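You operate a simulated robot arm through the tools that you are given. There is no shell and no other tool.

The job below is to be done with a simulated robot arm. You get a single attempt, and the scene is never put back.

## Task
Find Team 7 on the job card, dial its letter and mark the purple cube with it.
Fine: the card lies under the open drawer; leave the cube in the drawer, key off after.
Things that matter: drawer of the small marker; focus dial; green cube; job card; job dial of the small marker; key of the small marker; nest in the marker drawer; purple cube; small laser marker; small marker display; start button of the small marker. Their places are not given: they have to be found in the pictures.

The check looks at the end state, three seconds after you hand in, the way a careful person would. Anything else that was tipped, shoved, dropped, spilled or broken makes it a failure.

## Robot
A 6-joint arm with a two-finger parallel gripper, fixed in place. Base frame: the origin is on the floor under the middle of its stand, x ahead of it, y to its left, z up. Units: m, rad, N and s.
With the tool pointing down near the work surface it reaches from about 0.3 to 0.66 m from the base axis. Its first joint turns from -2.007 to 2.007 rad. Payload 3.43 kg.
Tool frame: the origin (TCP) lies between the finger pads and is the grasp point; the fingertips stand 0.034 m ahead of it; z points along the fingers, y is the line along which they close. Largest opening 0.128 m; finger width 0.024, thickness 0.012; the body of the gripper, 0.048 by 0.13 m, starts 0.096 m behind the TCP.
Orientation is that of the tool frame in the base frame, as a unit quaternion [x, y, z, w]. With the fingers straight down and closing along the base's y, the tool's x points along the base's -x, its y along +y and its z along -z.

## Interface
- The arm moves only by the tool jog_arm. Its argument "plan" is text: rows parted by semicolons, each of 7 numbers parted by spaces: the turn, a rotation vector about the base's x, y, z in rad, then the shift along the base's x, y, z in m, then the opening in per cent of the stroke, from 0 (shut) to 100 (fully open). In form: ax ay az x y z hand; .... A call has 1 to 20 rows; each row is the pose to reach, as a shift and turn from the pose commanded when the call began. Rows are played at 5 a second. More than 0.05 m and 0.15 rad between two rows, or a gripper value outside its range, and nothing of the call is played. Where a pose cannot be reached the arm comes as near as it can. A force on the tool above 40 N (or 10 N above the force at the start of the call, whichever is more), or a blocked arm, ends the call early, and 0.2 s more pass. The fingers move at their own pace (about 0.153 m/s each) and stop on an object; they squeeze with about 35 N. The grip force told is the motor's: it shows also when the fingers shut on nothing. Time passes only in rows, and 0.2 s behind the last, so rows that repeat a pose let the fingers close. The reply holds the time, the measured pose of the TCP, the force on the tool along the base axes, the opening and the grip force, in the units named above and with some noise, with the torque about the TCP (base axes, N m) and any sound that the robot's microphone picked up.
- Cameras (640 x 400 px; columns grow to the right, rows downward): "scene" is fixed at [0.2138, 0.506, 1.7451]; the picture's right is [-0.89, -0.46, 0.00], its down [-0.45, 0.88, -0.17] and it looks along [0.08, -0.16, -0.98] (base axes); focal length 284 px, centre (320, 200). "wrist" rides on the gripper at [0.076, -0.011, -0.16] in the tool frame; the picture's right is [0.15, 0.99, 0.00], its down [-0.88, 0.13, -0.46] and it looks along [-0.45, 0.07, 0.89] (tool axes); focal length 234 px, centre (320, 200).
- capture(camera): a new picture of that camera. It takes no simulated time.
- raise_lower(by): slides the trunk up (or, below 0, down) by that many m; the arm rides with it, the base frame stays. It gives what a move gives, with no picture.
- pixel_to_xyz(camera, pixels): for up to 12 pixels [column, row] of the newest picture of that camera ("zoom" is the newest enlarged one), the place [x, y, z] in the base frame of the surface seen there, good to about 0.002 m, but the place of the scene camera against the robot may be out by one fixed shift of up to 0.012 m in any direction. It takes no simulated time.
- enlarge(camera, box): a new picture of the part [left, top, right, bottom] of that camera's present view, enlarged. It takes no simulated time.
- sign_off(): hands the job in; it is judged then, once.

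Open the gripper and draw the arm clear of the work before you hand the job in, unless the task says otherwise.

The tools are called after "Emit:" by a JSON object that holds its "api" and its "payload". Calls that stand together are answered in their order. jog_arm: Moves the arm, as the interface text tells. Its arguments: {"type":"object","properties":{"plan":{"type":"string"}},"required":["plan"]} The other tools are called the same way: raise_lower (by) moves the trunk up or down; capture (camera) takes a picture; pixel_to_xyz (camera, pixels) gives the place of the surface under pixels of a picture; enlarge (camera, box) takes an enlarged picture of a part of a camera's view; sign_off () hands the job in.

At the start:

```text
time: 0.0
eef_pos: [0.2586, 0.2709, 1.3557]
ee_rot: [0.0, 1.0, 0.0, 0.0]
wrist_force: [0.2, -0.2, 0.4]
moment: [0.0, 0.02, -0.04]
opening: 0.128
gripper_force: 0.1
trunk travel left (down, up): [-0.843, 0.147]
```

scene: 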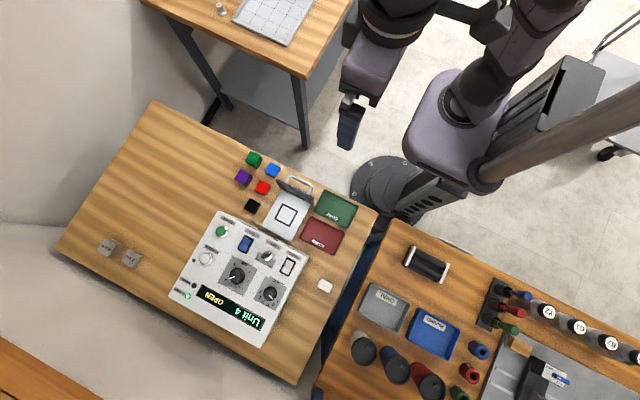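
wrist: 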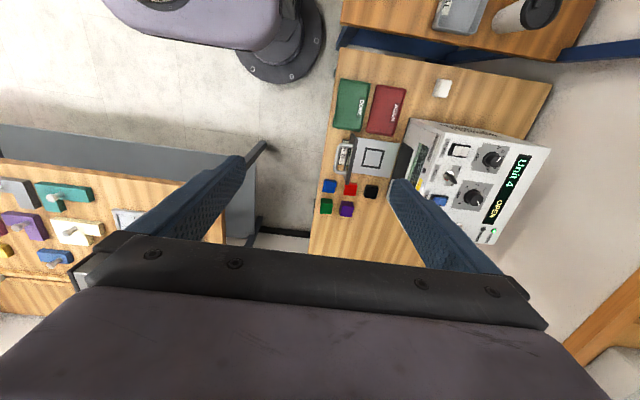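

The scene picture shows the marker box around (240,275), with its drawer open at about (287,213) and the cubes near (255,180). I will enlarge the marker and its surroundings for a closer look.

Emit:
{"api": "enlarge", "payload": {"camera": "scene", "box": [160, 200, 320, 350]}}

Emit:
{"api": "enlarge", "payload": {"camera": "scene", "box": [225, 145, 365, 255]}}

Emit:
{"api": "enlarge", "payload": {"camera": "wrist", "box": [310, 70, 560, 260]}}

```text
2.67 times, centred on (240, 275) of scene
```

zoom: 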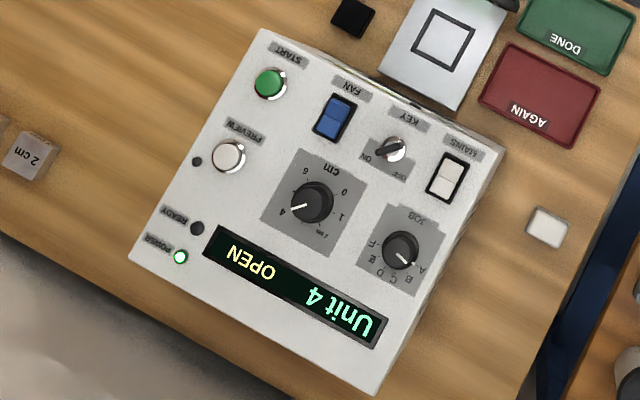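

```text
3.64 times, centred on (295, 200) of scene
```

zoom: 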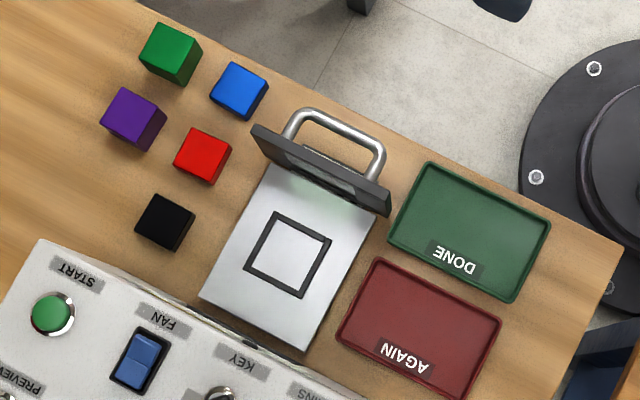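

```text
2.11 times, centred on (435, 165) of wrist
```

zoom: 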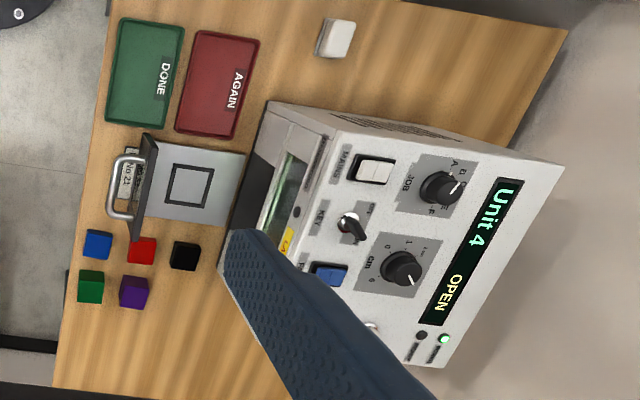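

The marker's panel has START, PREVIEW, FAN, KEY, MAINS, a focus dial in cm and a JOB dial. I will measure the main items in the scene picture and read the gauge blocks near (107,247) and (131,258).

Emit:
{"api": "pixel_to_xyz", "payload": {"camera": "scene", "pixels": [[243, 176], [254, 159], [287, 213], [300, 185], [221, 231], [237, 276], [270, 293], [267, 256], [245, 243], [206, 258], [289, 266], [120, 200]]}}

Emit:
{"api": "enlarge", "payload": {"camera": "scene", "box": [80, 220, 180, 290]}}

Emit:
{"api": "enlarge", "payload": {"camera": "scene", "box": [225, 245, 305, 310]}}

```text
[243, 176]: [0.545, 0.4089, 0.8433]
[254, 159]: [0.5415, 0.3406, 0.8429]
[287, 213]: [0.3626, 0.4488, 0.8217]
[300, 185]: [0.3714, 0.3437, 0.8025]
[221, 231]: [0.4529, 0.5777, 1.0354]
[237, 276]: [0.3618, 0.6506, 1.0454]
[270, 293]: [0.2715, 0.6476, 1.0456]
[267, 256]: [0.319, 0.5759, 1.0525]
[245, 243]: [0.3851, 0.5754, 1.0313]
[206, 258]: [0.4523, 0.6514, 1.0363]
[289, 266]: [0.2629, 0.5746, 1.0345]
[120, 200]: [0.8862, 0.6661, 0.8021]
```

```text
5.71 times, centred on (130, 255) of scene
```

zoom: 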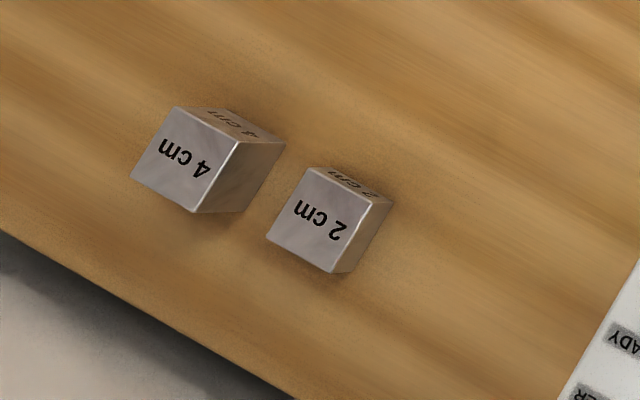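

```text
6.15 times, centred on (265, 278) of scene
```

zoom: 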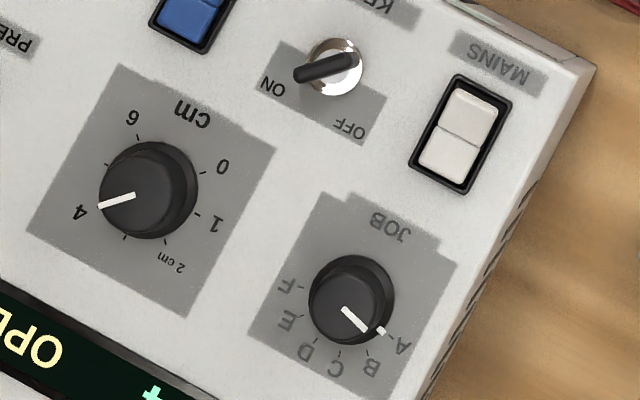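

The key points to ON, the focus dial to 4, and the job dial near A. In the wrist zoom something printed shows by the drawer handle, near wrist (372,155), so I will enlarge there and around the dials.

Emit:
{"api": "enlarge", "payload": {"camera": "wrist", "box": [330, 130, 400, 180]}}

Emit:
{"api": "enlarge", "payload": {"camera": "scene", "box": [255, 280, 287, 305]}}

Emit:
{"api": "enlarge", "payload": {"camera": "scene", "box": [268, 170, 318, 205]}}

```text
8.00 times, centred on (365, 155) of wrist
```

zoom: 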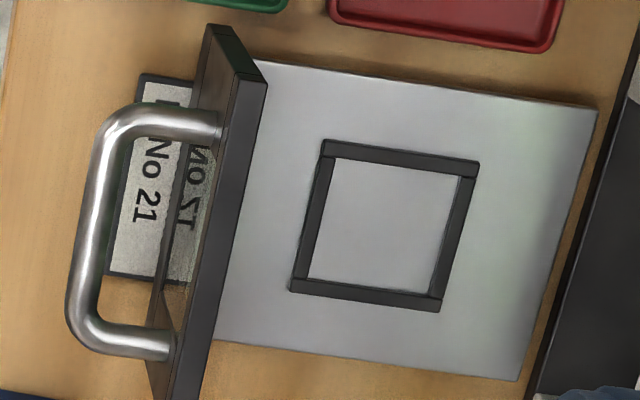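

```text
16.00 times, centred on (271, 292) of scene
```

zoom: 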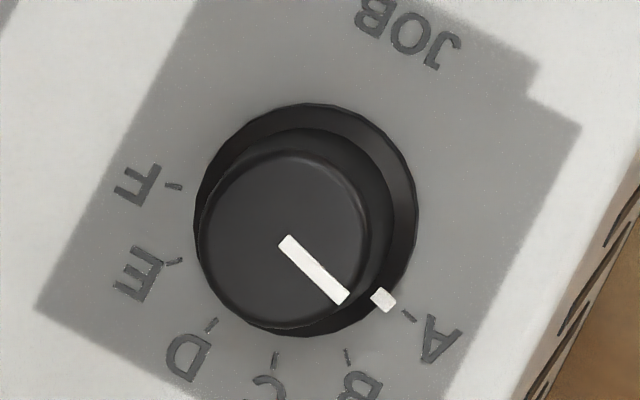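

```text
11.43 times, centred on (293, 188) of scene
```

zoom: 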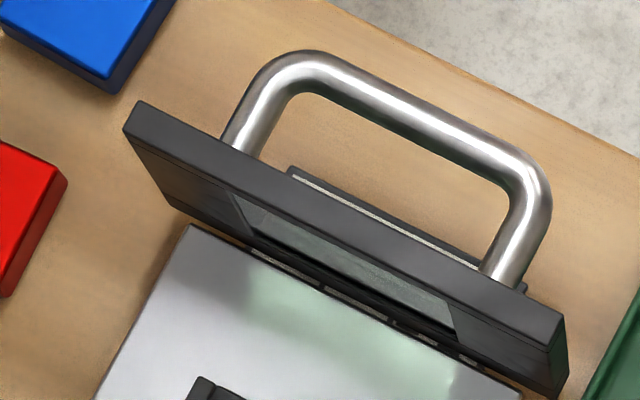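

The partly hidden card shows "No 21" under the drawer front, so the drawer must be closed to read the rest. I will look more closely at the focus dial near (237,276), the cubes near (254,180), and the key.

Emit:
{"api": "enlarge", "payload": {"camera": "scene", "box": [218, 257, 262, 293]}}

Emit:
{"api": "enlarge", "payload": {"camera": "scene", "box": [250, 238, 306, 280]}}

Emit:
{"api": "enlarge", "payload": {"camera": "scene", "box": [228, 146, 284, 218]}}

```text
11.11 times, centred on (240, 275) of scene
```

zoom: 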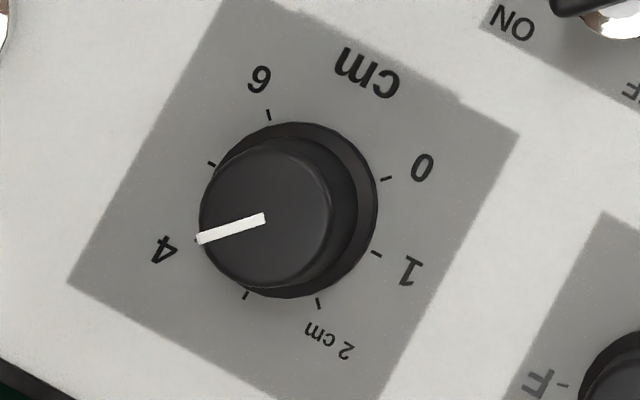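

```text
9.52 times, centred on (278, 259) of scene
```

zoom: 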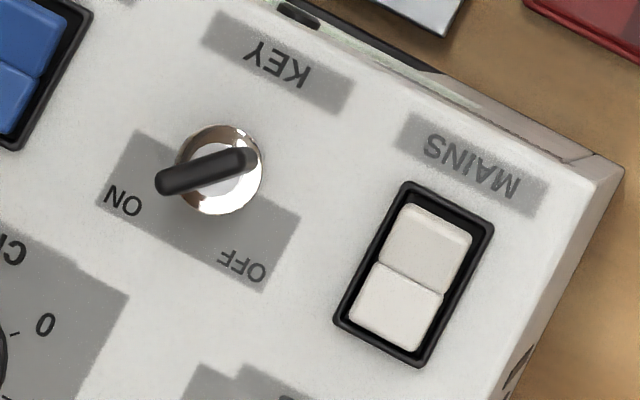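

```text
5.56 times, centred on (256, 182) of scene
```

zoom: 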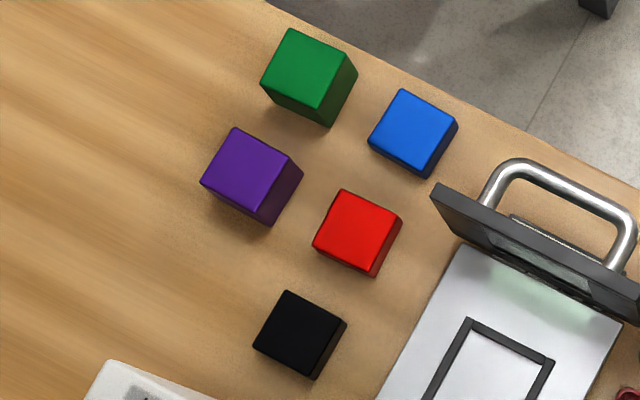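

Focus points at 4. I will measure the cubes' tops and the table around them to get their height and edges, using this zoom of the cubes.

Emit:
{"api": "pixel_to_xyz", "payload": {"camera": "zoom", "pixels": [[243, 165], [235, 132], [281, 165], [252, 206], [205, 182], [298, 260], [412, 125], [357, 220], [295, 325], [150, 250], [200, 110], [306, 70]]}}

Emit:
{"api": "pixel_to_xyz", "payload": {"camera": "scene", "pixels": [[130, 256], [106, 246], [290, 215], [275, 205], [305, 222], [285, 186], [312, 205], [277, 176], [300, 182], [330, 210], [285, 240], [340, 330]]}}

```text
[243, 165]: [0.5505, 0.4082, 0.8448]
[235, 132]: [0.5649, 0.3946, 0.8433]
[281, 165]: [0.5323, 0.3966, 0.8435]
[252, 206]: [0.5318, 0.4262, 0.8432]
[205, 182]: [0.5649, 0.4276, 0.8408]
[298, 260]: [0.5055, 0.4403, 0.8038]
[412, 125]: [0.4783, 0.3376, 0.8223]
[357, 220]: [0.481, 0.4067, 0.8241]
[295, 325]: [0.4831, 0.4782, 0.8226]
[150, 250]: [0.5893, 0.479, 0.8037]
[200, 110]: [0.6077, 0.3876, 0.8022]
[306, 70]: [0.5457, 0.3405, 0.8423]
```

```text
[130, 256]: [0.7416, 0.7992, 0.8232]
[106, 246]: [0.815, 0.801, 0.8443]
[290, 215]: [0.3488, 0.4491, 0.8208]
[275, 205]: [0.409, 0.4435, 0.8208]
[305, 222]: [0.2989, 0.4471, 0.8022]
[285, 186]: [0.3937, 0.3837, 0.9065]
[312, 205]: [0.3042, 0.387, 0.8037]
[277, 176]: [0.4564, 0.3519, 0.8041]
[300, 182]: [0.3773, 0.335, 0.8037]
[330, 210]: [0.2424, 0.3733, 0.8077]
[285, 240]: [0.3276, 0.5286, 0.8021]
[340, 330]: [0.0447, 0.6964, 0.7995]
```

Purple and green blocks stand 4 cm tall (top z≈0.843 on a table at 0.802), while the others stand 2 cm, so focus 4 suits the purple one. I will move the arm over the drawer at safe height to get a close wrist view.

Emit:
{"api": "jog_arm", "payload": {"plan": "0 0 0 0.03 0.02 -0.02 100; 0 0 0 0.06 0.04 -0.04 100; 0 0 0 0.09 0.06 -0.06 100; 0 0 0 0.12 0.08 -0.08 100; 0 0 0 0.15 0.10 -0.10 100; 0 0 0 0.15 0.10 -0.10 100"}}

Emit:
{"api": "capture", "payload": {"camera": "wrist"}}

```text
time: 1.4
eef_pos: [0.4022, 0.364, 1.2488]
ee_rot: [0.0, 1.0, 0.0, 0.001]
wrist_force: [0.0, 1.6, 0.7]
moment: [0.0, -0.03, -0.03]
opening: 0.128
gripper_force: 0.0
out of reach, approached as far as the arm can: row 5, 6
trunk travel left (down, up): [-0.843, 0.147]
```

```text
taken
```

wrist: 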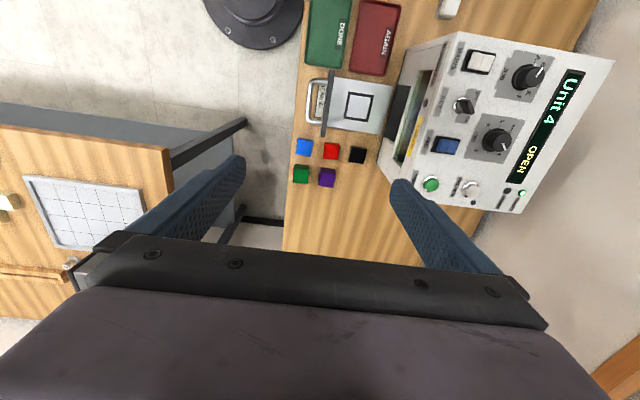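

The arm stopped at r≈0.54 m at this height. I will first take wrist-camera measurements of the same items (purple cube at (327,177), nest at (358,106), start at (431,184), dials) to compare with the scene camera's.

Emit:
{"api": "enlarge", "payload": {"camera": "wrist", "box": [280, 60, 420, 200]}}

Emit:
{"api": "pixel_to_xyz", "payload": {"camera": "wrist", "pixels": [[327, 175], [358, 106], [431, 183], [470, 188], [527, 76], [496, 141], [462, 105], [480, 62], [446, 146], [300, 173], [330, 95], [300, 120]]}}

```text
2.86 times, centred on (350, 130) of wrist
```

zoom: 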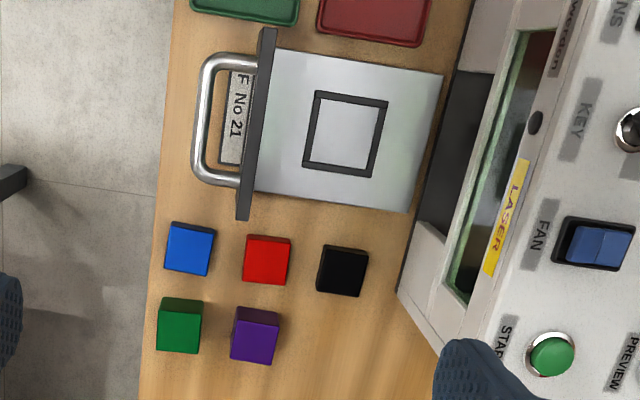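

```text
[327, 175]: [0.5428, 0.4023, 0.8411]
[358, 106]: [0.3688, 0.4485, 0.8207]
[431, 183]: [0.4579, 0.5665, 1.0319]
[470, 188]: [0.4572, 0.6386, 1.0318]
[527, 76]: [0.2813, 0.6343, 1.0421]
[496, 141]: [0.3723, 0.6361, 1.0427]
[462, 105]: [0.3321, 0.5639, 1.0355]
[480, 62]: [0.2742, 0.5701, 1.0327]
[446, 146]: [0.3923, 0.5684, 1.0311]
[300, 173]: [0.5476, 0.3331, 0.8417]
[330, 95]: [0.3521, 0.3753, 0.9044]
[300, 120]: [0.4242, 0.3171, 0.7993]
```

Wrist readings differ from the scene's by about (+0.006, -0.011, -0.003), which gives the scene camera's fixed shift. Next I test how reach changes with height by moving down and outward over the clear area, keeping the fingertips above z≈1.1.

Emit:
{"api": "jog_arm", "payload": {"plan": "0 0 0 0.0 0.0 -0.04 100; 0 0 0 0.0 0.0 -0.08 100; 0 0 0 0.03 0.02 -0.10 100; 0 0 0 0.06 0.04 -0.10 100; 0 0 0 0.09 0.05 -0.10 100; 0 0 0 0.12 0.05 -0.10 100; 0 0 0 0.12 0.05 -0.10 100"}}

```text
time: 3.0
eef_pos: [0.4702, 0.3843, 1.1338]
ee_rot: [0.0, 1.0, 0.0, 0.0]
wrist_force: [0.4, -0.2, 0.5]
moment: [-0.03, -0.02, 0.0]
opening: 0.128
gripper_force: 0.1
out of reach, approached as far as the arm can: row 4, 5, 6, 7
trunk travel left (down, up): [-0.843, 0.147]
```

Reach grows as the hand gets lower: about 0.607 m at z=1.13, suggesting about 0.66 m at best with the tool straight down. I will now yaw the gripper +90° about z so it closes along x, backing up slightly, and then look with the wrist camera.

Emit:
{"api": "jog_arm", "payload": {"plan": "0 0 0.1428 -0.02 -0.01 0 100; 0 0 0.2856 -0.04 -0.02 0 100; 0 0 0.4284 -0.06 -0.03 0 100; 0 0 0.5712 -0.08 -0.04 0 100; 0 0 0.714 -0.10 -0.05 0 100; 0 0 0.8568 -0.12 -0.06 0 100; 0 0 0.9996 -0.13 -0.07 0 100; 0 0 1.1424 -0.14 -0.08 0 100; 0 0 1.2852 -0.14 -0.08 0 100; 0 0 1.428 -0.14 -0.08 0 100; 0 0 1.5708 -0.14 -0.08 0 100; 0 0 1.5708 -0.14 -0.08 0 100"}}

Emit:
{"api": "capture", "payload": {"camera": "wrist"}}

```text
time: 5.6
eef_pos: [0.3295, 0.3025, 1.1343]
ee_rot: [0.708, -0.706, 0.0, 0.001]
wrist_force: [0.4, 0.5, 0.5]
moment: [-0.03, 0.01, 0.01]
opening: 0.1277
gripper_force: 0.0
trunk travel left (down, up): [-0.843, 0.147]
```

```text
taken
```

wrist: 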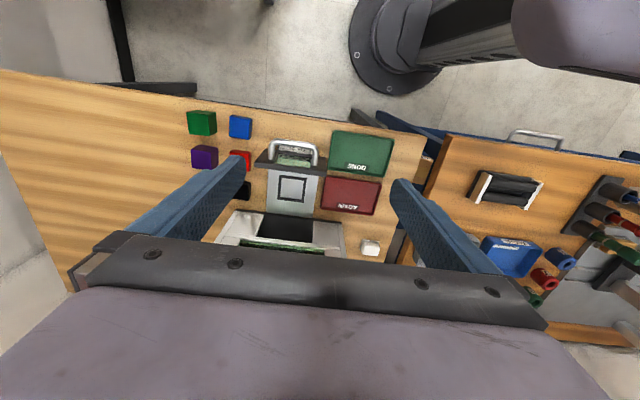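

The gripper now closes along x and the view faces the marker front with the drawer at (290,190). I will enlarge the drawer and card area and the cubes.

Emit:
{"api": "enlarge", "payload": {"camera": "wrist", "box": [240, 120, 340, 220]}}

Emit:
{"api": "enlarge", "payload": {"camera": "wrist", "box": [170, 95, 270, 215]}}

```text
4.00 times, centred on (290, 170) of wrist
```

zoom: 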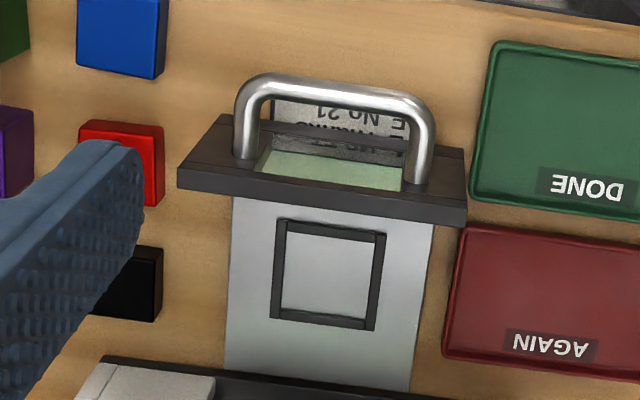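

```text
3.33 times, centred on (220, 155) of wrist
```

zoom: 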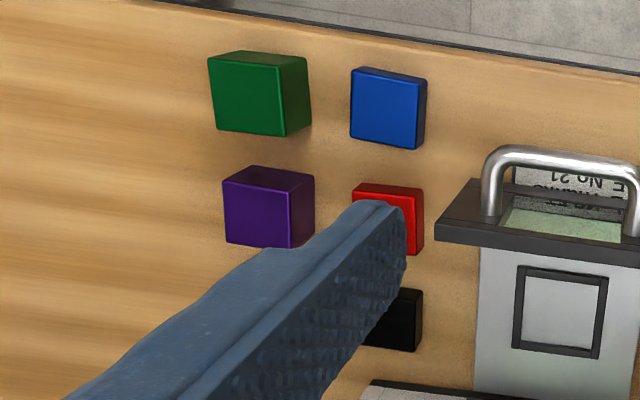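

The purple cube's top face in this zoom spans about (224,182) to (290,247). I will measure its corners, the nearby cubes and then the nest frame.

Emit:
{"api": "pixel_to_xyz", "payload": {"camera": "zoom", "pixels": [[228, 186], [286, 194], [286, 242], [230, 239], [258, 215], [245, 97], [275, 134], [362, 193], [540, 312], [517, 270], [605, 280], [600, 355]]}}

Emit:
{"api": "enlarge", "payload": {"camera": "wrist", "box": [250, 130, 340, 220]}}

```text
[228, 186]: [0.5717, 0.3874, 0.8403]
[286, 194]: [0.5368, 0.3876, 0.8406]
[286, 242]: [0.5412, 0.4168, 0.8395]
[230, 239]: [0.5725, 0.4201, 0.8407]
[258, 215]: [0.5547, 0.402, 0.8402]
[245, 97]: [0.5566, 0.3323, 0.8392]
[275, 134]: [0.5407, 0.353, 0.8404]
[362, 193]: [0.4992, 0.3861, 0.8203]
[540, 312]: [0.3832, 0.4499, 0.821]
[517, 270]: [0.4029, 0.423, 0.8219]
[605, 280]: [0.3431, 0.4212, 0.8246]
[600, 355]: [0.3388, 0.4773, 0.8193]
```

```text
4.44 times, centred on (295, 175) of wrist
```

zoom: 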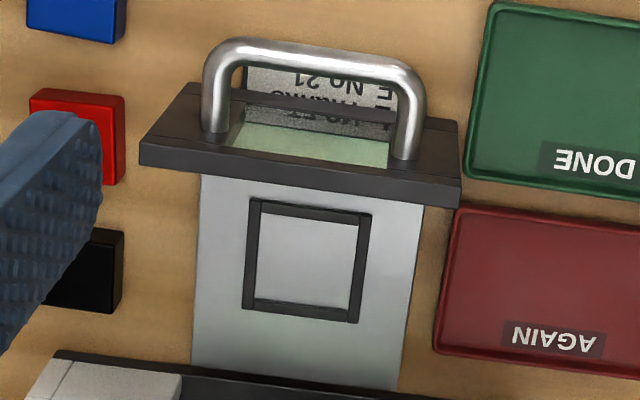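

Cube centre is about (0.555, 0.403) with the top at 0.840. Now I measure the nest frame's inner and outer edges, the drawer front plate, and the marker's front edge in this zoom.

Emit:
{"api": "pixel_to_xyz", "payload": {"camera": "zoom", "pixels": [[262, 215], [357, 228], [348, 305], [256, 297], [250, 203], [370, 218], [308, 258], [305, 345], [300, 180], [310, 95], [315, 52], [110, 375]]}}

Emit:
{"api": "pixel_to_xyz", "payload": {"camera": "wrist", "pixels": [[235, 220], [335, 232], [340, 248], [290, 240], [285, 215], [290, 178], [280, 158], [232, 235]]}}

```text
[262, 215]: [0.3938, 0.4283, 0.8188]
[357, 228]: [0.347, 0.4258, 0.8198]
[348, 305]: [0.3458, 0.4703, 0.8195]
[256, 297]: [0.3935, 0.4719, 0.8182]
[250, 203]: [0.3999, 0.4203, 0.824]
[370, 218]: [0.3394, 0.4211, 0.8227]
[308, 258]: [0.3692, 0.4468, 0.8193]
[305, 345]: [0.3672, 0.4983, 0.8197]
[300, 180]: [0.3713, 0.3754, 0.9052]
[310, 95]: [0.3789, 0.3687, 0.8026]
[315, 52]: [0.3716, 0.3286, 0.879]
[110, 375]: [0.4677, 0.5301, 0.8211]
```

```text
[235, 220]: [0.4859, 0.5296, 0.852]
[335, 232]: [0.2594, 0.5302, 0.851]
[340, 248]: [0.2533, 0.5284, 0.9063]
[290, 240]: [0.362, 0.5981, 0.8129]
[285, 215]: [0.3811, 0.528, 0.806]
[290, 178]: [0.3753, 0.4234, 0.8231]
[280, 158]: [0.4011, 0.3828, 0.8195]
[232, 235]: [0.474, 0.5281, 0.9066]
```

The nest's inner opening is about 46 mm, centred at (0.370, 0.449) with 5 mm rails, and the drawer front top is at z=0.905. I will move above the purple cube with a 0.3 rad outward tilt about x and a 44% opening, staying high.

Emit:
{"api": "jog_arm", "payload": {"plan": "0.0333 0 0 0.025 0.0105 -0.02 44; 0.0667 0 0 0.05 0.021 -0.04 44; 0.1 0 0 0.075 0.0315 -0.06 44; 0.1333 0 0 0.10 0.042 -0.08 44; 0.1667 0 0 0.125 0.0525 -0.10 44; 0.2 0 0 0.15 0.063 -0.12 44; 0.2333 0 0 0.175 0.0735 -0.14 44; 0.2667 0 0 0.20 0.084 -0.16 44; 0.3 0 0 0.225 0.0945 -0.18 44; 0.3 0 0 0.225 0.0945 -0.18 44; 0.3 0 0 0.225 0.0945 -0.18 44"}}

Emit:
{"api": "capture", "payload": {"camera": "wrist"}}

Emit:
{"api": "capture", "payload": {"camera": "scene"}}

```text
time: 8.0
eef_pos: [0.5547, 0.3992, 0.9548]
ee_rot: [-0.699, 0.699, 0.107, 0.105]
wrist_force: [0.1, -0.7, 0.3]
moment: [0.0, -0.01, 0.0]
opening: 0.0565
gripper_force: 0.1
trunk travel left (down, up): [-0.843, 0.147]
```

```text
taken
```

wrist: 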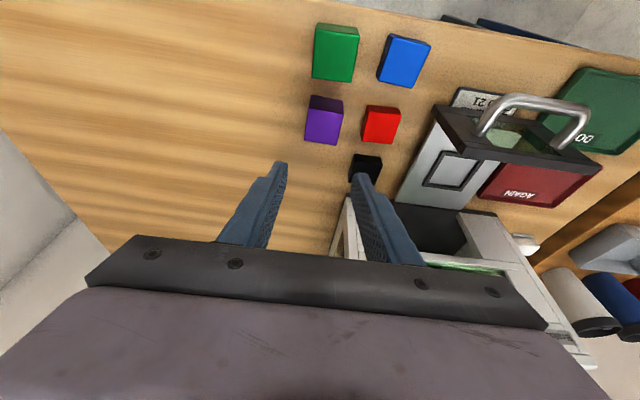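

```text
taken
```

scene: 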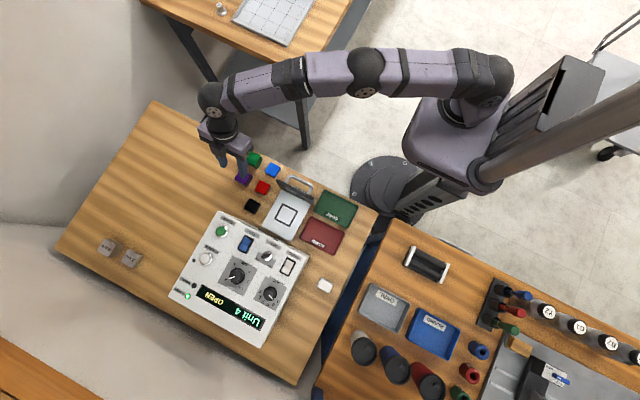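

The hand is above the cube with tilt applied and the cube appears at (322,125) between the finger lines. I will recheck the cube's top-face corners from here.

Emit:
{"api": "enlarge", "payload": {"camera": "wrist", "box": [280, 80, 420, 190]}}

```text
3.64 times, centred on (350, 135) of wrist
```

zoom: 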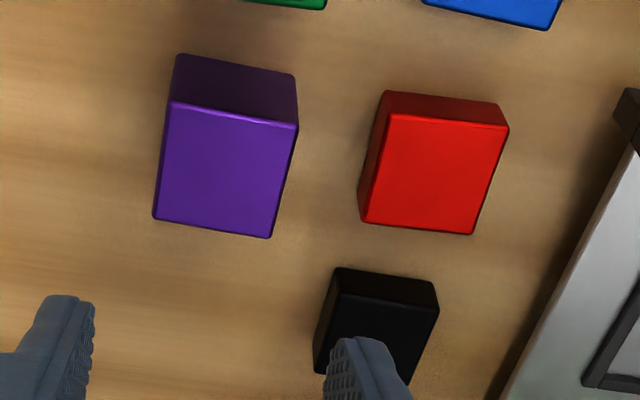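

The purple top face corners are at zoom (170,102), (298,127), (272,237), (153,217). I will convert these along with the red and black cubes' edges.

Emit:
{"api": "pixel_to_xyz", "payload": {"camera": "zoom", "pixels": [[174, 107], [292, 129], [267, 232], [158, 214], [226, 170], [392, 118], [503, 128], [470, 228], [366, 220], [200, 80], [120, 130], [330, 150]]}}

```text
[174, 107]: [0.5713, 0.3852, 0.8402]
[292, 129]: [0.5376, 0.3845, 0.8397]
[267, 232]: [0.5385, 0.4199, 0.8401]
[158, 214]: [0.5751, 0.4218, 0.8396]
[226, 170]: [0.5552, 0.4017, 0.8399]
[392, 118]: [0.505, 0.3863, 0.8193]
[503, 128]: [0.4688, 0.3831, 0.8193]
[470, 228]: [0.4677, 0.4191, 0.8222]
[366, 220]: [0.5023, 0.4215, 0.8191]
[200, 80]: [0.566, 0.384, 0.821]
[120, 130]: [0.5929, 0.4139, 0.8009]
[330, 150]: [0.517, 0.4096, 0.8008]
```

The cube's centre is (0.5557, 0.4028) and the red cube's nearest edge is at x≈0.5055, so there is room for the fingers. I descend straight down to TCP z≈0.849.

Emit:
{"api": "jog_arm", "payload": {"plan": "0 0 0 0.0005 -0.001 -0.03 44; 0 0 0 0.001 -0.002 -0.06 44; 0 0 0 0.001 -0.002 -0.085 44; 0 0 0 0.001 -0.002 -0.1 44; 0 0 0 0.001 -0.002 -0.106 44; 0 0 0 0.001 -0.002 -0.106 44"}}

Emit:
{"api": "capture", "payload": {"camera": "wrist"}}

```text
time: 9.4
eef_pos: [0.5548, 0.3964, 0.8485]
ee_rot: [0.7, -0.699, -0.105, -0.105]
wrist_force: [0.3, -0.3, 0.0]
moment: [-0.01, -0.01, 0.0]
opening: 0.0564
gripper_force: 0.0
trunk travel left (down, up): [-0.843, 0.147]
```

```text
taken
```

wrist: 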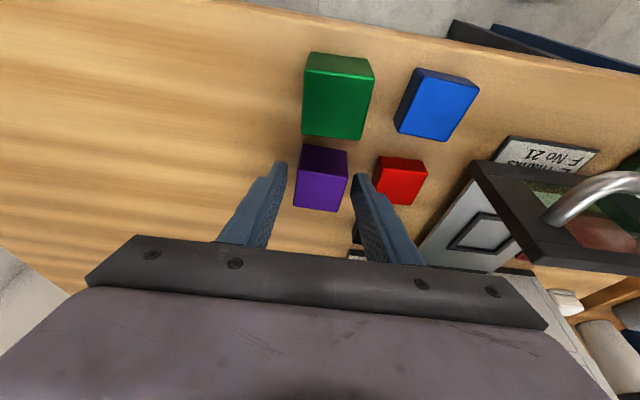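

The fingers straddle the purple cube at (321,178) with no contact. I close the gripper now.

Emit:
{"api": "jog_arm", "payload": {"plan": "0 0 0 0 0 0 20; 0 0 0 0 0 0 20; 0 0 0 0 0 0 20; 0 0 0 0 0 0 20"}}

```text
time: 10.4
eef_pos: [0.5552, 0.3961, 0.8483]
ee_rot: [0.699, -0.699, -0.106, -0.105]
wrist_force: [-0.3, -0.4, -0.8]
moment: [-0.01, 0.0, 0.0]
opening: 0.0393
gripper_force: 35.0
trunk travel left (down, up): [-0.843, 0.147]
```

The cube is gripped at 39 mm with 35 N. I lift it clear of the drawer front (top z=0.905) and carry it over the nest.

Emit:
{"api": "jog_arm", "payload": {"plan": "0 0 0 0 0 0.03 20; 0 0 0 0 0 0.065 20; 0 0 0 0 0 0.10 20; 0 0 0 0 0 0.14 20; 0 0 0 0 0 0.16 20; 0 0 0 -0.035 0.009 0.16 20; 0 0 0 -0.075 0.018 0.16 20; 0 0 0 -0.115 0.028 0.16 20; 0 0 0 -0.155 0.038 0.16 20; 0 0 0 -0.186 0.0464 0.16 20; 0 0 0 -0.186 0.0464 0.16 20; 0 0 0 -0.186 0.0464 0.16 20"}}

Emit:
{"api": "capture", "payload": {"camera": "wrist"}}

Emit:
{"api": "capture", "payload": {"camera": "scene"}}

```text
time: 13.0
eef_pos: [0.3695, 0.4427, 1.0076]
ee_rot: [-0.699, 0.699, 0.105, 0.106]
wrist_force: [-0.5, 0.2, -2.0]
moment: [-0.03, 0.01, -0.03]
opening: 0.0398
gripper_force: 34.4
trunk travel left (down, up): [-0.843, 0.147]
```

```text
taken
```

wrist: 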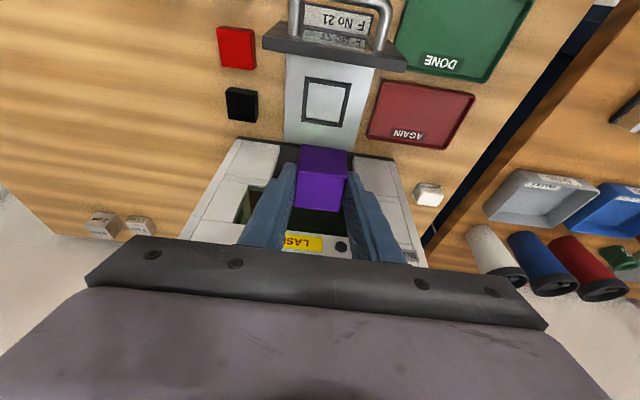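

```text
taken
```

scene: 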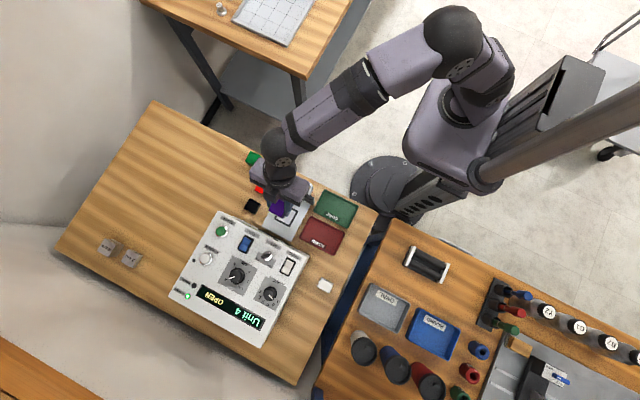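

The cube is held over the nest, which shows at (325,101) in the wrist view. I recheck the nest frame's inner corners from here before lowering.

Emit:
{"api": "enlarge", "payload": {"camera": "wrist", "box": [270, 60, 390, 150]}}

```text
4.44 times, centred on (330, 105) of wrist
```

zoom: 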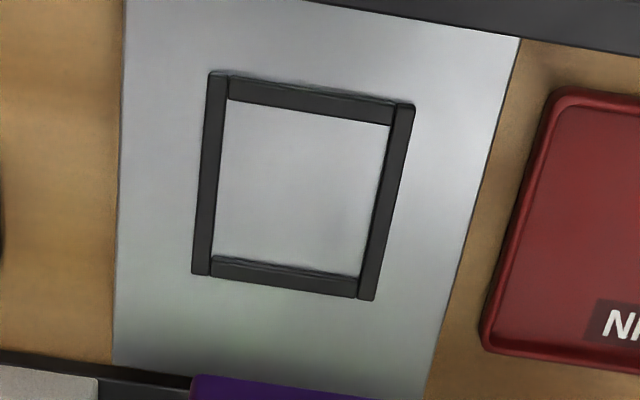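

The frame's inner corners in this zoom are near (227,102), (388,127), (360,276), (215,257). I convert these points and the rails' tops.

Emit:
{"api": "pixel_to_xyz", "payload": {"camera": "zoom", "pixels": [[229, 104], [386, 129], [358, 273], [218, 253], [300, 190], [310, 92], [285, 270], [208, 180], [392, 200], [300, 330], [545, 250], [320, 20]]}}

```text
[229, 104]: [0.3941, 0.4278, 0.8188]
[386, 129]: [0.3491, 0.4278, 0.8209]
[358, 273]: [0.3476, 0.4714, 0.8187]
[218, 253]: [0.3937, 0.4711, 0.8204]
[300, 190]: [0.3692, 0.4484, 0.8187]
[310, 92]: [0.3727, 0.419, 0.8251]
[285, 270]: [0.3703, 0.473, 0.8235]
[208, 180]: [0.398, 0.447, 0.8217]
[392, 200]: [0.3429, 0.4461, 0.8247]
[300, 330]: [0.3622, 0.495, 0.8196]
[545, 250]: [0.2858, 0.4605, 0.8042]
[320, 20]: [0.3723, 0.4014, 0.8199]
```

Nest centre is (0.371, 0.4495) with floor z≈0.8195. I lower the cube until its bottom is about 2 mm above the floor.

Emit:
{"api": "jog_arm", "payload": {"plan": "0 0 0 0.001 0 -0.035 20; 0 0 0 0.001 0 -0.07 20; 0 0 0 0.001 0 -0.10 20; 0 0 0 0.001 0 -0.12 20; 0 0 0 0.001 0 -0.132 20; 0 0 0 0.001 0 -0.138 20; 0 0 0 0.001 0 -0.138 20"}}

Emit:
{"api": "capture", "payload": {"camera": "wrist"}}

```text
time: 14.6
eef_pos: [0.3712, 0.4422, 0.87]
ee_rot: [-0.699, 0.699, 0.106, 0.105]
wrist_force: [0.8, 0.8, -2.4]
moment: [0.0, 0.0, 0.01]
opening: 0.0395
gripper_force: 35.3
trunk travel left (down, up): [-0.843, 0.147]
```

```text
taken
```

wrist: 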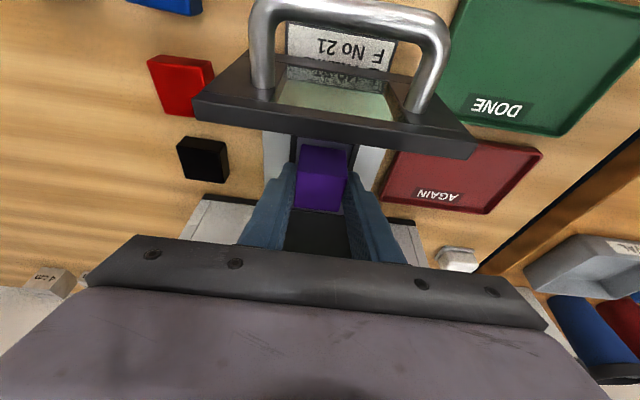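

The cube hangs a couple of mm above the nest floor with no contact yet. I lower slowly by 2.5 mm more and watch the force.

Emit:
{"api": "jog_arm", "payload": {"plan": "0 0 0 0 0 -0.0012 20; 0 0 0 0 0 -0.0022 20; 0 0 0 0 0 -0.0026 20; 0 0 0 0 0 -0.0026 20"}}

```text
time: 15.6
eef_pos: [0.3706, 0.4427, 0.8681]
ee_rot: [-0.698, 0.7, 0.105, 0.106]
wrist_force: [-0.4, 0.4, -2.0]
moment: [-0.02, -0.04, 0.0]
opening: 0.0395
gripper_force: 34.6
trunk travel left (down, up): [-0.843, 0.147]
```

Weight still hangs on the hand and the cube should be within a mm of the floor. I open the fingers to about 51 mm to release it and look.

Emit:
{"api": "jog_arm", "payload": {"plan": "0 0 0 0 0 0 40; 0 0 0 0 0 0 40; 0 0 0 0 0 0 40"}}

Emit:
{"api": "enlarge", "payload": {"camera": "wrist", "box": [240, 100, 400, 230]}}

```text
time: 16.4
eef_pos: [0.3703, 0.4426, 0.8688]
ee_rot: [0.699, -0.699, -0.105, -0.105]
wrist_force: [-0.6, 0.0, -0.3]
moment: [0.01, 0.01, -0.02]
opening: 0.0514
gripper_force: 0.1
trunk travel left (down, up): [-0.843, 0.147]
```

```text
3.08 times, centred on (320, 165) of wrist
```

zoom: 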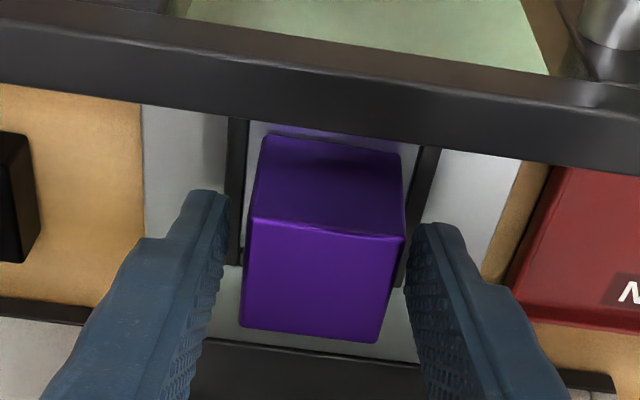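

The cube sits inside the nest rails and is released. I rise straight up, then back off toward -y while removing the tilt and closing the fingers, to stand in front of the drawer handle.

Emit:
{"api": "jog_arm", "payload": {"plan": "0 0 0 0 0 0.03 40; 0 0 0 0 0 0.07 40; 0 0 0 0 0 0.11 40; 0 0 0 0 0 0.14 40; -0.06 0 0 0 -0.035 0.14 20; -0.12 0 0 0 -0.07 0.14 0; -0.18 0 0 0 -0.105 0.14 0; -0.24 0 0 0 -0.14 0.14 0; -0.3 0 0 0 -0.17 0.14 0; -0.3 0 0 0 -0.17 0.14 0; -0.3 0 0 0 -0.17 0.14 0"}}

Emit:
{"api": "capture", "payload": {"camera": "wrist"}}

Emit:
{"api": "enlarge", "payload": {"camera": "scene", "box": [225, 145, 365, 255]}}

```text
time: 18.8
eef_pos: [0.3697, 0.2725, 1.0075]
ee_rot: [-0.706, 0.708, 0.0, 0.0]
wrist_force: [-1.0, -0.1, -0.5]
moment: [-0.02, 0.02, 0.01]
opening: 0.0001
gripper_force: 33.2
trunk travel left (down, up): [-0.843, 0.147]
```

```text
taken
```

wrist: 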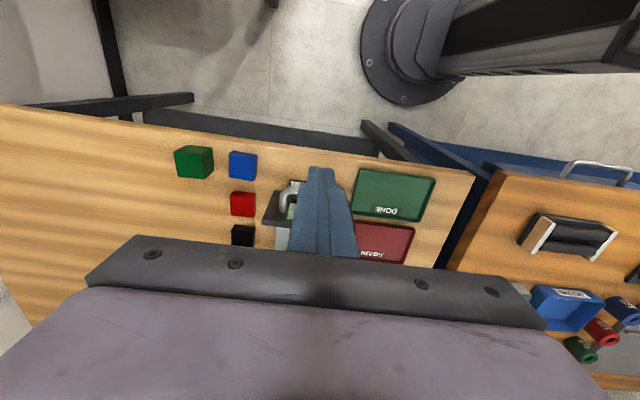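

```text
3.64 times, centred on (295, 200) of scene
```

zoom: 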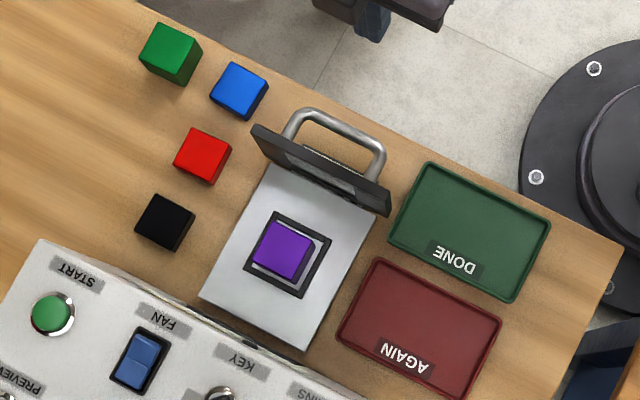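

The cube sits flat in the nest. I measure the handle bar at zoom (335,120) and the plate's ends to choose the pushing spot.

Emit:
{"api": "pixel_to_xyz", "payload": {"camera": "zoom", "pixels": [[310, 112], [330, 120], [345, 127], [360, 135], [288, 130], [380, 165], [258, 130], [386, 200], [320, 167], [285, 245]]}}

```text
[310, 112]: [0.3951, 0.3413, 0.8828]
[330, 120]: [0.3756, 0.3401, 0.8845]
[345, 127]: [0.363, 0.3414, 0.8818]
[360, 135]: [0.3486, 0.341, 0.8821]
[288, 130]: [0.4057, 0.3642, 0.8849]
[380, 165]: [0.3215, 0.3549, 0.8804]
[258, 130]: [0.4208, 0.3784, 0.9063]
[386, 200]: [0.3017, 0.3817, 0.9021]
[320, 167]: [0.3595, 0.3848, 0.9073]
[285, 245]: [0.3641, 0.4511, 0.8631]
```

The handle bar is at x≈0.355–0.40, y≈0.330, z≈0.88 (corrected). I lower the closed fingers in front of it so the tips reach z≈0.85.

Emit:
{"api": "jog_arm", "payload": {"plan": "0 0 0 0.0005 0 -0.035 0; 0 0 0 0.0005 0 -0.07 0; 0 0 0 0.0005 0 -0.10 0; 0 0 0 0.0005 0 -0.123 0; 0 0 0 0.0005 0 -0.123 0; 0 0 0 0.0005 0.015 -0.123 0; 0 0 0 0.0005 0.03 -0.123 0; 0 0 0 0.0005 0.042 -0.123 0; 0 0 0 0.0005 0.052 -0.123 0; 0 0 0 0.0005 0.062 -0.123 0; 0 0 0 0.0005 0.062 -0.123 0"}}

Emit:
{"api": "capture", "payload": {"camera": "wrist"}}

Emit:
{"api": "capture", "payload": {"camera": "scene"}}

```text
time: 21.2
eef_pos: [0.3698, 0.3342, 0.8857]
ee_rot: [0.707, -0.707, 0.0, 0.001]
wrist_force: [0.0, 0.5, -0.1]
moment: [-0.01, -0.01, 0.0]
opening: 0.0
gripper_force: 32.7
trunk travel left (down, up): [-0.843, 0.147]
```

```text
taken
```

wrist: 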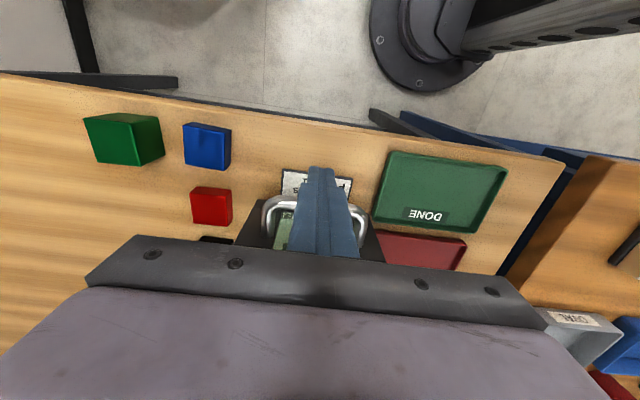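

```text
taken
```

scene: 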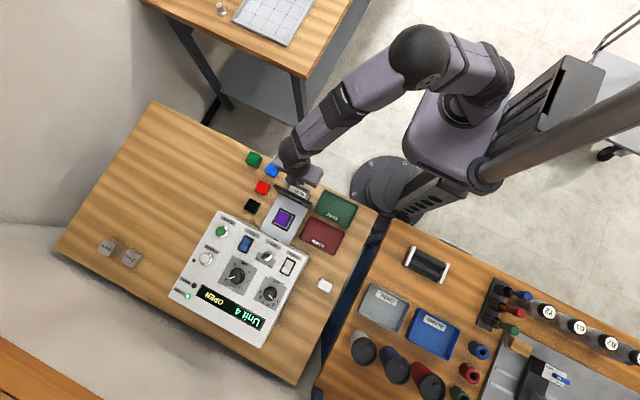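

The drawer is moving: more of the card is exposed behind the fingers and the cube stays in its nest. I continue pushing +y slowly until the drawer closes.

Emit:
{"api": "jog_arm", "payload": {"plan": "0 0 0 0 0.012 0 0; 0 0 0 0 0.024 0 0; 0 0 0 0 0.036 0 0; 0 0 0 0 0.048 0 0; 0 0 0 0 0.06 0 0; 0 0 0 0 0.072 0 0; 0 0 0 0 0.084 0 0; 0 0 0 0 0.096 0 0; 0 0 0 0 0.106 0 0; 0 0 0 0 0.114 0 0; 0 0 0 0 0.122 0 0; 0 0 0 0 0.128 0 0; 0 0 0 0 0.132 0 0"}}

Emit:
{"api": "capture", "payload": {"camera": "wrist"}}

Emit:
{"api": "capture", "payload": {"camera": "scene"}}

```text
time: 24.0
eef_pos: [0.3694, 0.468, 0.8855]
ee_rot: [0.707, -0.707, 0.0, 0.001]
wrist_force: [0.5, 0.1, -0.4]
moment: [0.0, 0.03, 0.02]
opening: 0.0003
gripper_force: 33.2
trunk travel left (down, up): [-0.843, 0.147]
```

```text
taken
```

wrist: 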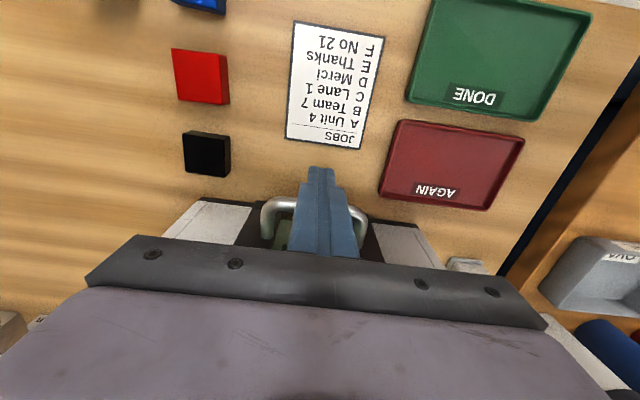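

```text
taken
```

scene: 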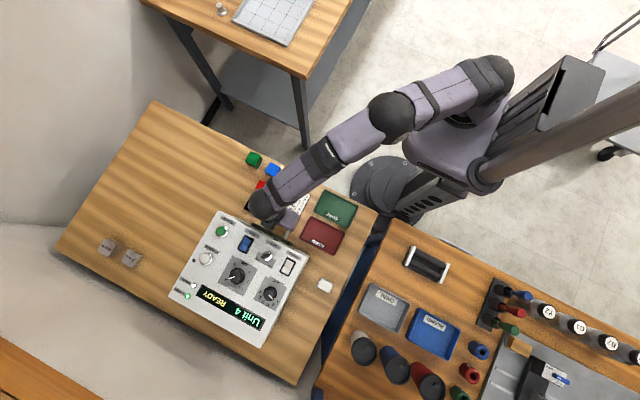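

The display now reads READY and the whole card is visible at (335,85). I enlarge it to read it with certainty.

Emit:
{"api": "enlarge", "payload": {"camera": "wrist", "box": [270, 10, 400, 160]}}

Emit:
{"api": "enlarge", "payload": {"camera": "scene", "box": [160, 200, 320, 350]}}

```text
2.67 times, centred on (335, 85) of wrist
```

zoom: 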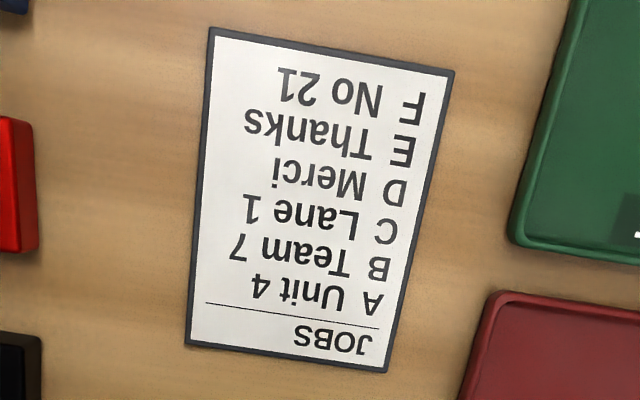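

```text
2.67 times, centred on (240, 275) of scene
```

zoom: 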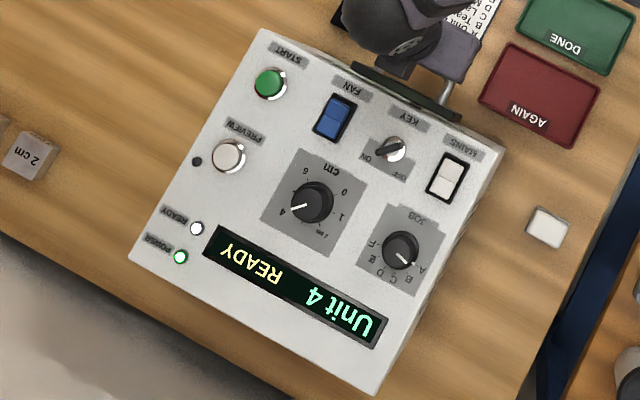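

The card reads A Unit 4, B Team 7, C Lane 1, D Merci, E Thanks, F No 21, so Team 7 is letter B, one step clockwise from A. I back the fingers off the handle and rise clear.

Emit:
{"api": "jog_arm", "payload": {"plan": "0 0 0 0 -0.02 0 0; 0 0 0 0 -0.05 0 0; 0 0 0 0 -0.08 0.01 0; 0 0 0 0 -0.09 0.05 0; 0 0 0 0 -0.09 0.09 0; 0 0 0 0 -0.09 0.13 0; 0 0 0 0 -0.09 0.13 0"}}

Emit:
{"api": "capture", "payload": {"camera": "wrist"}}

Emit:
{"api": "capture", "payload": {"camera": "scene"}}

```text
time: 25.6
eef_pos: [0.3702, 0.3773, 1.0163]
ee_rot: [-0.707, 0.708, 0.001, 0.0]
wrist_force: [0.5, -0.7, 0.4]
moment: [-0.02, 0.01, -0.02]
opening: 0.0002
gripper_force: 33.1
trunk travel left (down, up): [-0.843, 0.147]
```

```text
taken
```

wrist: 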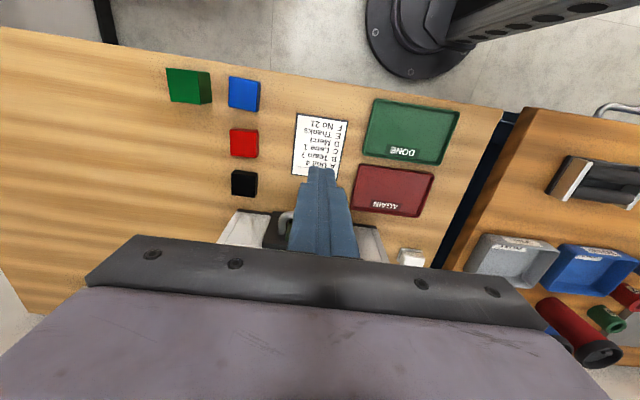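

```text
taken
```

scene: 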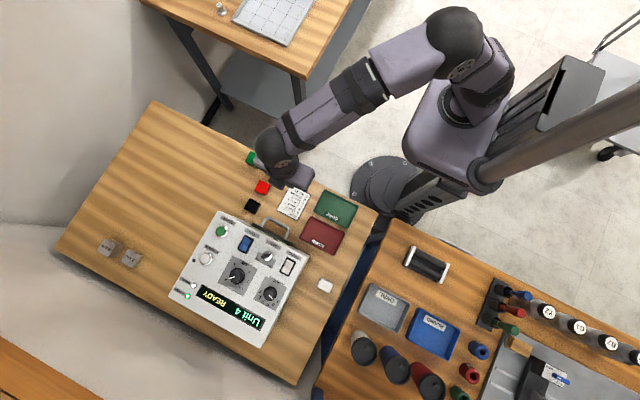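

The drawer stays shut and the display shows READY. I raise the trunk by 0.14 m so that the panel at z≈1.03 falls in the arm's best reach zone.

Emit:
{"api": "raise_lower", "payload": {"by": 0.14}}

```text
time: 27.3
eef_pos: [0.3706, 0.3778, 1.1559]
ee_rot: [-0.707, 0.707, 0.0, -0.001]
wrist_force: [0.5, -0.6, -1.0]
moment: [-0.03, 0.0, 0.03]
opening: 0.0
gripper_force: 33.3
trunk travel left (down, up): [-0.983, 0.007]
```

The TCP is now at z=1.156. I move over toward the job dial, staying 12 cm above the panel, and look with the wrist camera.

Emit:
{"api": "jog_arm", "payload": {"plan": "0 0 0 -0.025 0.03 0 40; 0 0 0 -0.05 0.06 0 40; 0 0 0 -0.07 0.09 0 40; 0 0 0 -0.08 0.12 0 40; 0 0 0 -0.08 0.12 0 40"}}

Emit:
{"api": "capture", "payload": {"camera": "wrist"}}

```text
time: 28.5
eef_pos: [0.29, 0.4965, 1.1559]
ee_rot: [0.707, -0.707, 0.0, 0.0]
wrist_force: [0.2, 0.4, -0.2]
moment: [0.05, -0.02, 0.01]
opening: 0.0514
gripper_force: 0.1
trunk travel left (down, up): [-0.983, 0.007]
```

```text
taken
```

wrist: 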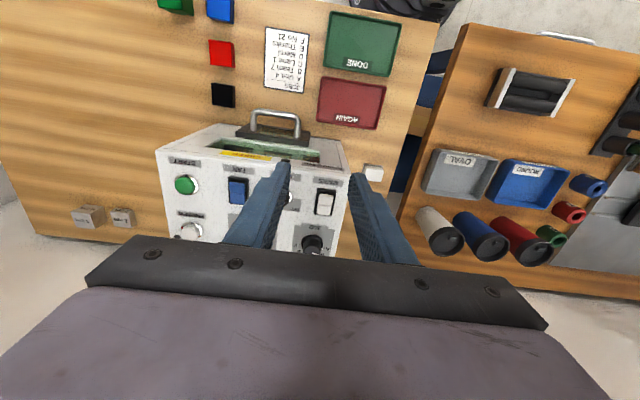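

The job dial is just visible at (312,243). I enlarge there and measure the knob and panel.

Emit:
{"api": "enlarge", "payload": {"camera": "wrist", "box": [280, 170, 370, 260]}}

```text
4.44 times, centred on (325, 215) of wrist
```

zoom: 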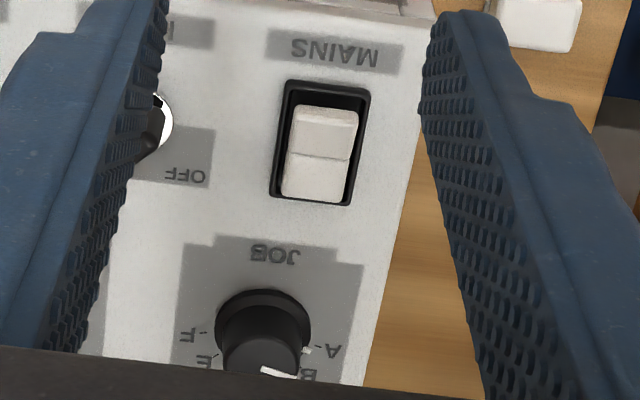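

The knob rises from a skirt at zoom (262,315), pointing at A. I add the 0.3 rad tilt and move closer, still high, so that the dial is fully in view.

Emit:
{"api": "jog_arm", "payload": {"plan": "0.075 0 0 -0.002 0.01 0.005 40; 0.15 0 0 -0.004 0.02 0.01 40; 0.225 0 0 -0.007 0.03 0.01 40; 0.3 0 0 -0.009 0.04 0.01 40; 0.3 0 0 -0.009 0.04 0.01 40"}}

Emit:
{"api": "capture", "payload": {"camera": "wrist"}}

Emit:
{"api": "enlarge", "payload": {"camera": "wrist", "box": [260, 130, 400, 250]}}

```text
time: 29.7
eef_pos: [0.2812, 0.5363, 1.1659]
ee_rot: [-0.698, 0.7, 0.106, 0.106]
wrist_force: [0.1, 0.1, -0.3]
moment: [0.03, 0.01, -0.03]
opening: 0.0515
gripper_force: 0.1
trunk travel left (down, up): [-0.983, 0.007]
```

```text
taken
```

wrist: 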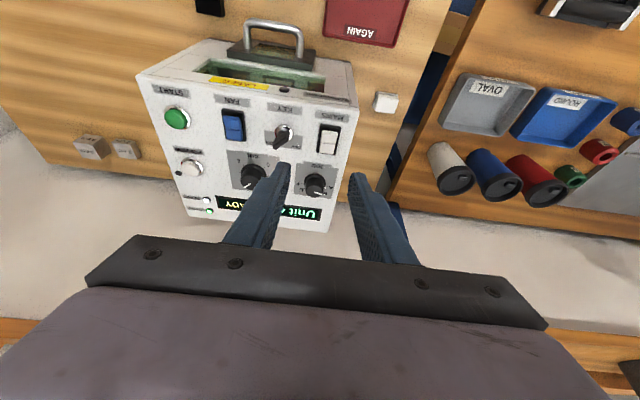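

```text
3.33 times, centred on (330, 190) of wrist
```

zoom: 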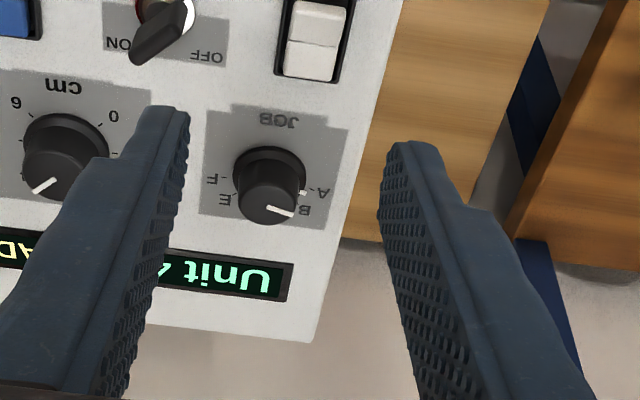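

Now the job dial is clearly seen: skirt near zoom (270,170), knob top near (267,203). I measure the knob top, skirt and panel points, and the key at (170,30).

Emit:
{"api": "pixel_to_xyz", "payload": {"camera": "zoom", "pixels": [[267, 200], [243, 198], [293, 202], [267, 186], [264, 219], [236, 165], [304, 175], [270, 149], [225, 140], [330, 150], [160, 35], [315, 60]]}}

Emit:
{"api": "enlarge", "payload": {"camera": "wrist", "box": [295, 160, 335, 205]}}

```text
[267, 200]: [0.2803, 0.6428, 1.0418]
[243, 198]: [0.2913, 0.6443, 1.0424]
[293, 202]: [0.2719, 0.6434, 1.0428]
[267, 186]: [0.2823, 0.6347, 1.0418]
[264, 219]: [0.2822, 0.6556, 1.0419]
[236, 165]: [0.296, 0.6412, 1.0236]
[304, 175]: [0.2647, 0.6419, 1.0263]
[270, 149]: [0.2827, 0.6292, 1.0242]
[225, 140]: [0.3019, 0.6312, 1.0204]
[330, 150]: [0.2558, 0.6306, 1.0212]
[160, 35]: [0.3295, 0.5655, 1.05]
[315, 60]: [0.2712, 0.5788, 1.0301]
```

```text
8.89 times, centred on (315, 182) of wrist
```

zoom: 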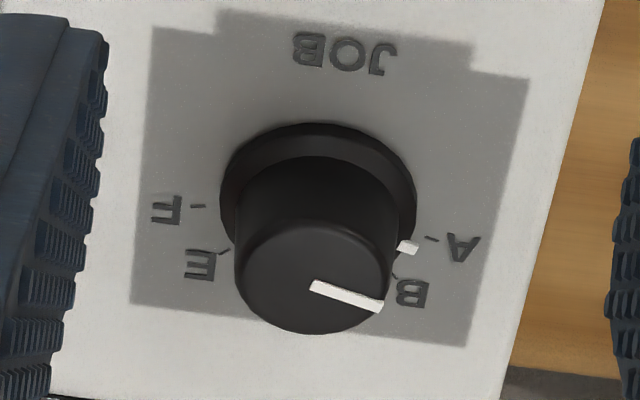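

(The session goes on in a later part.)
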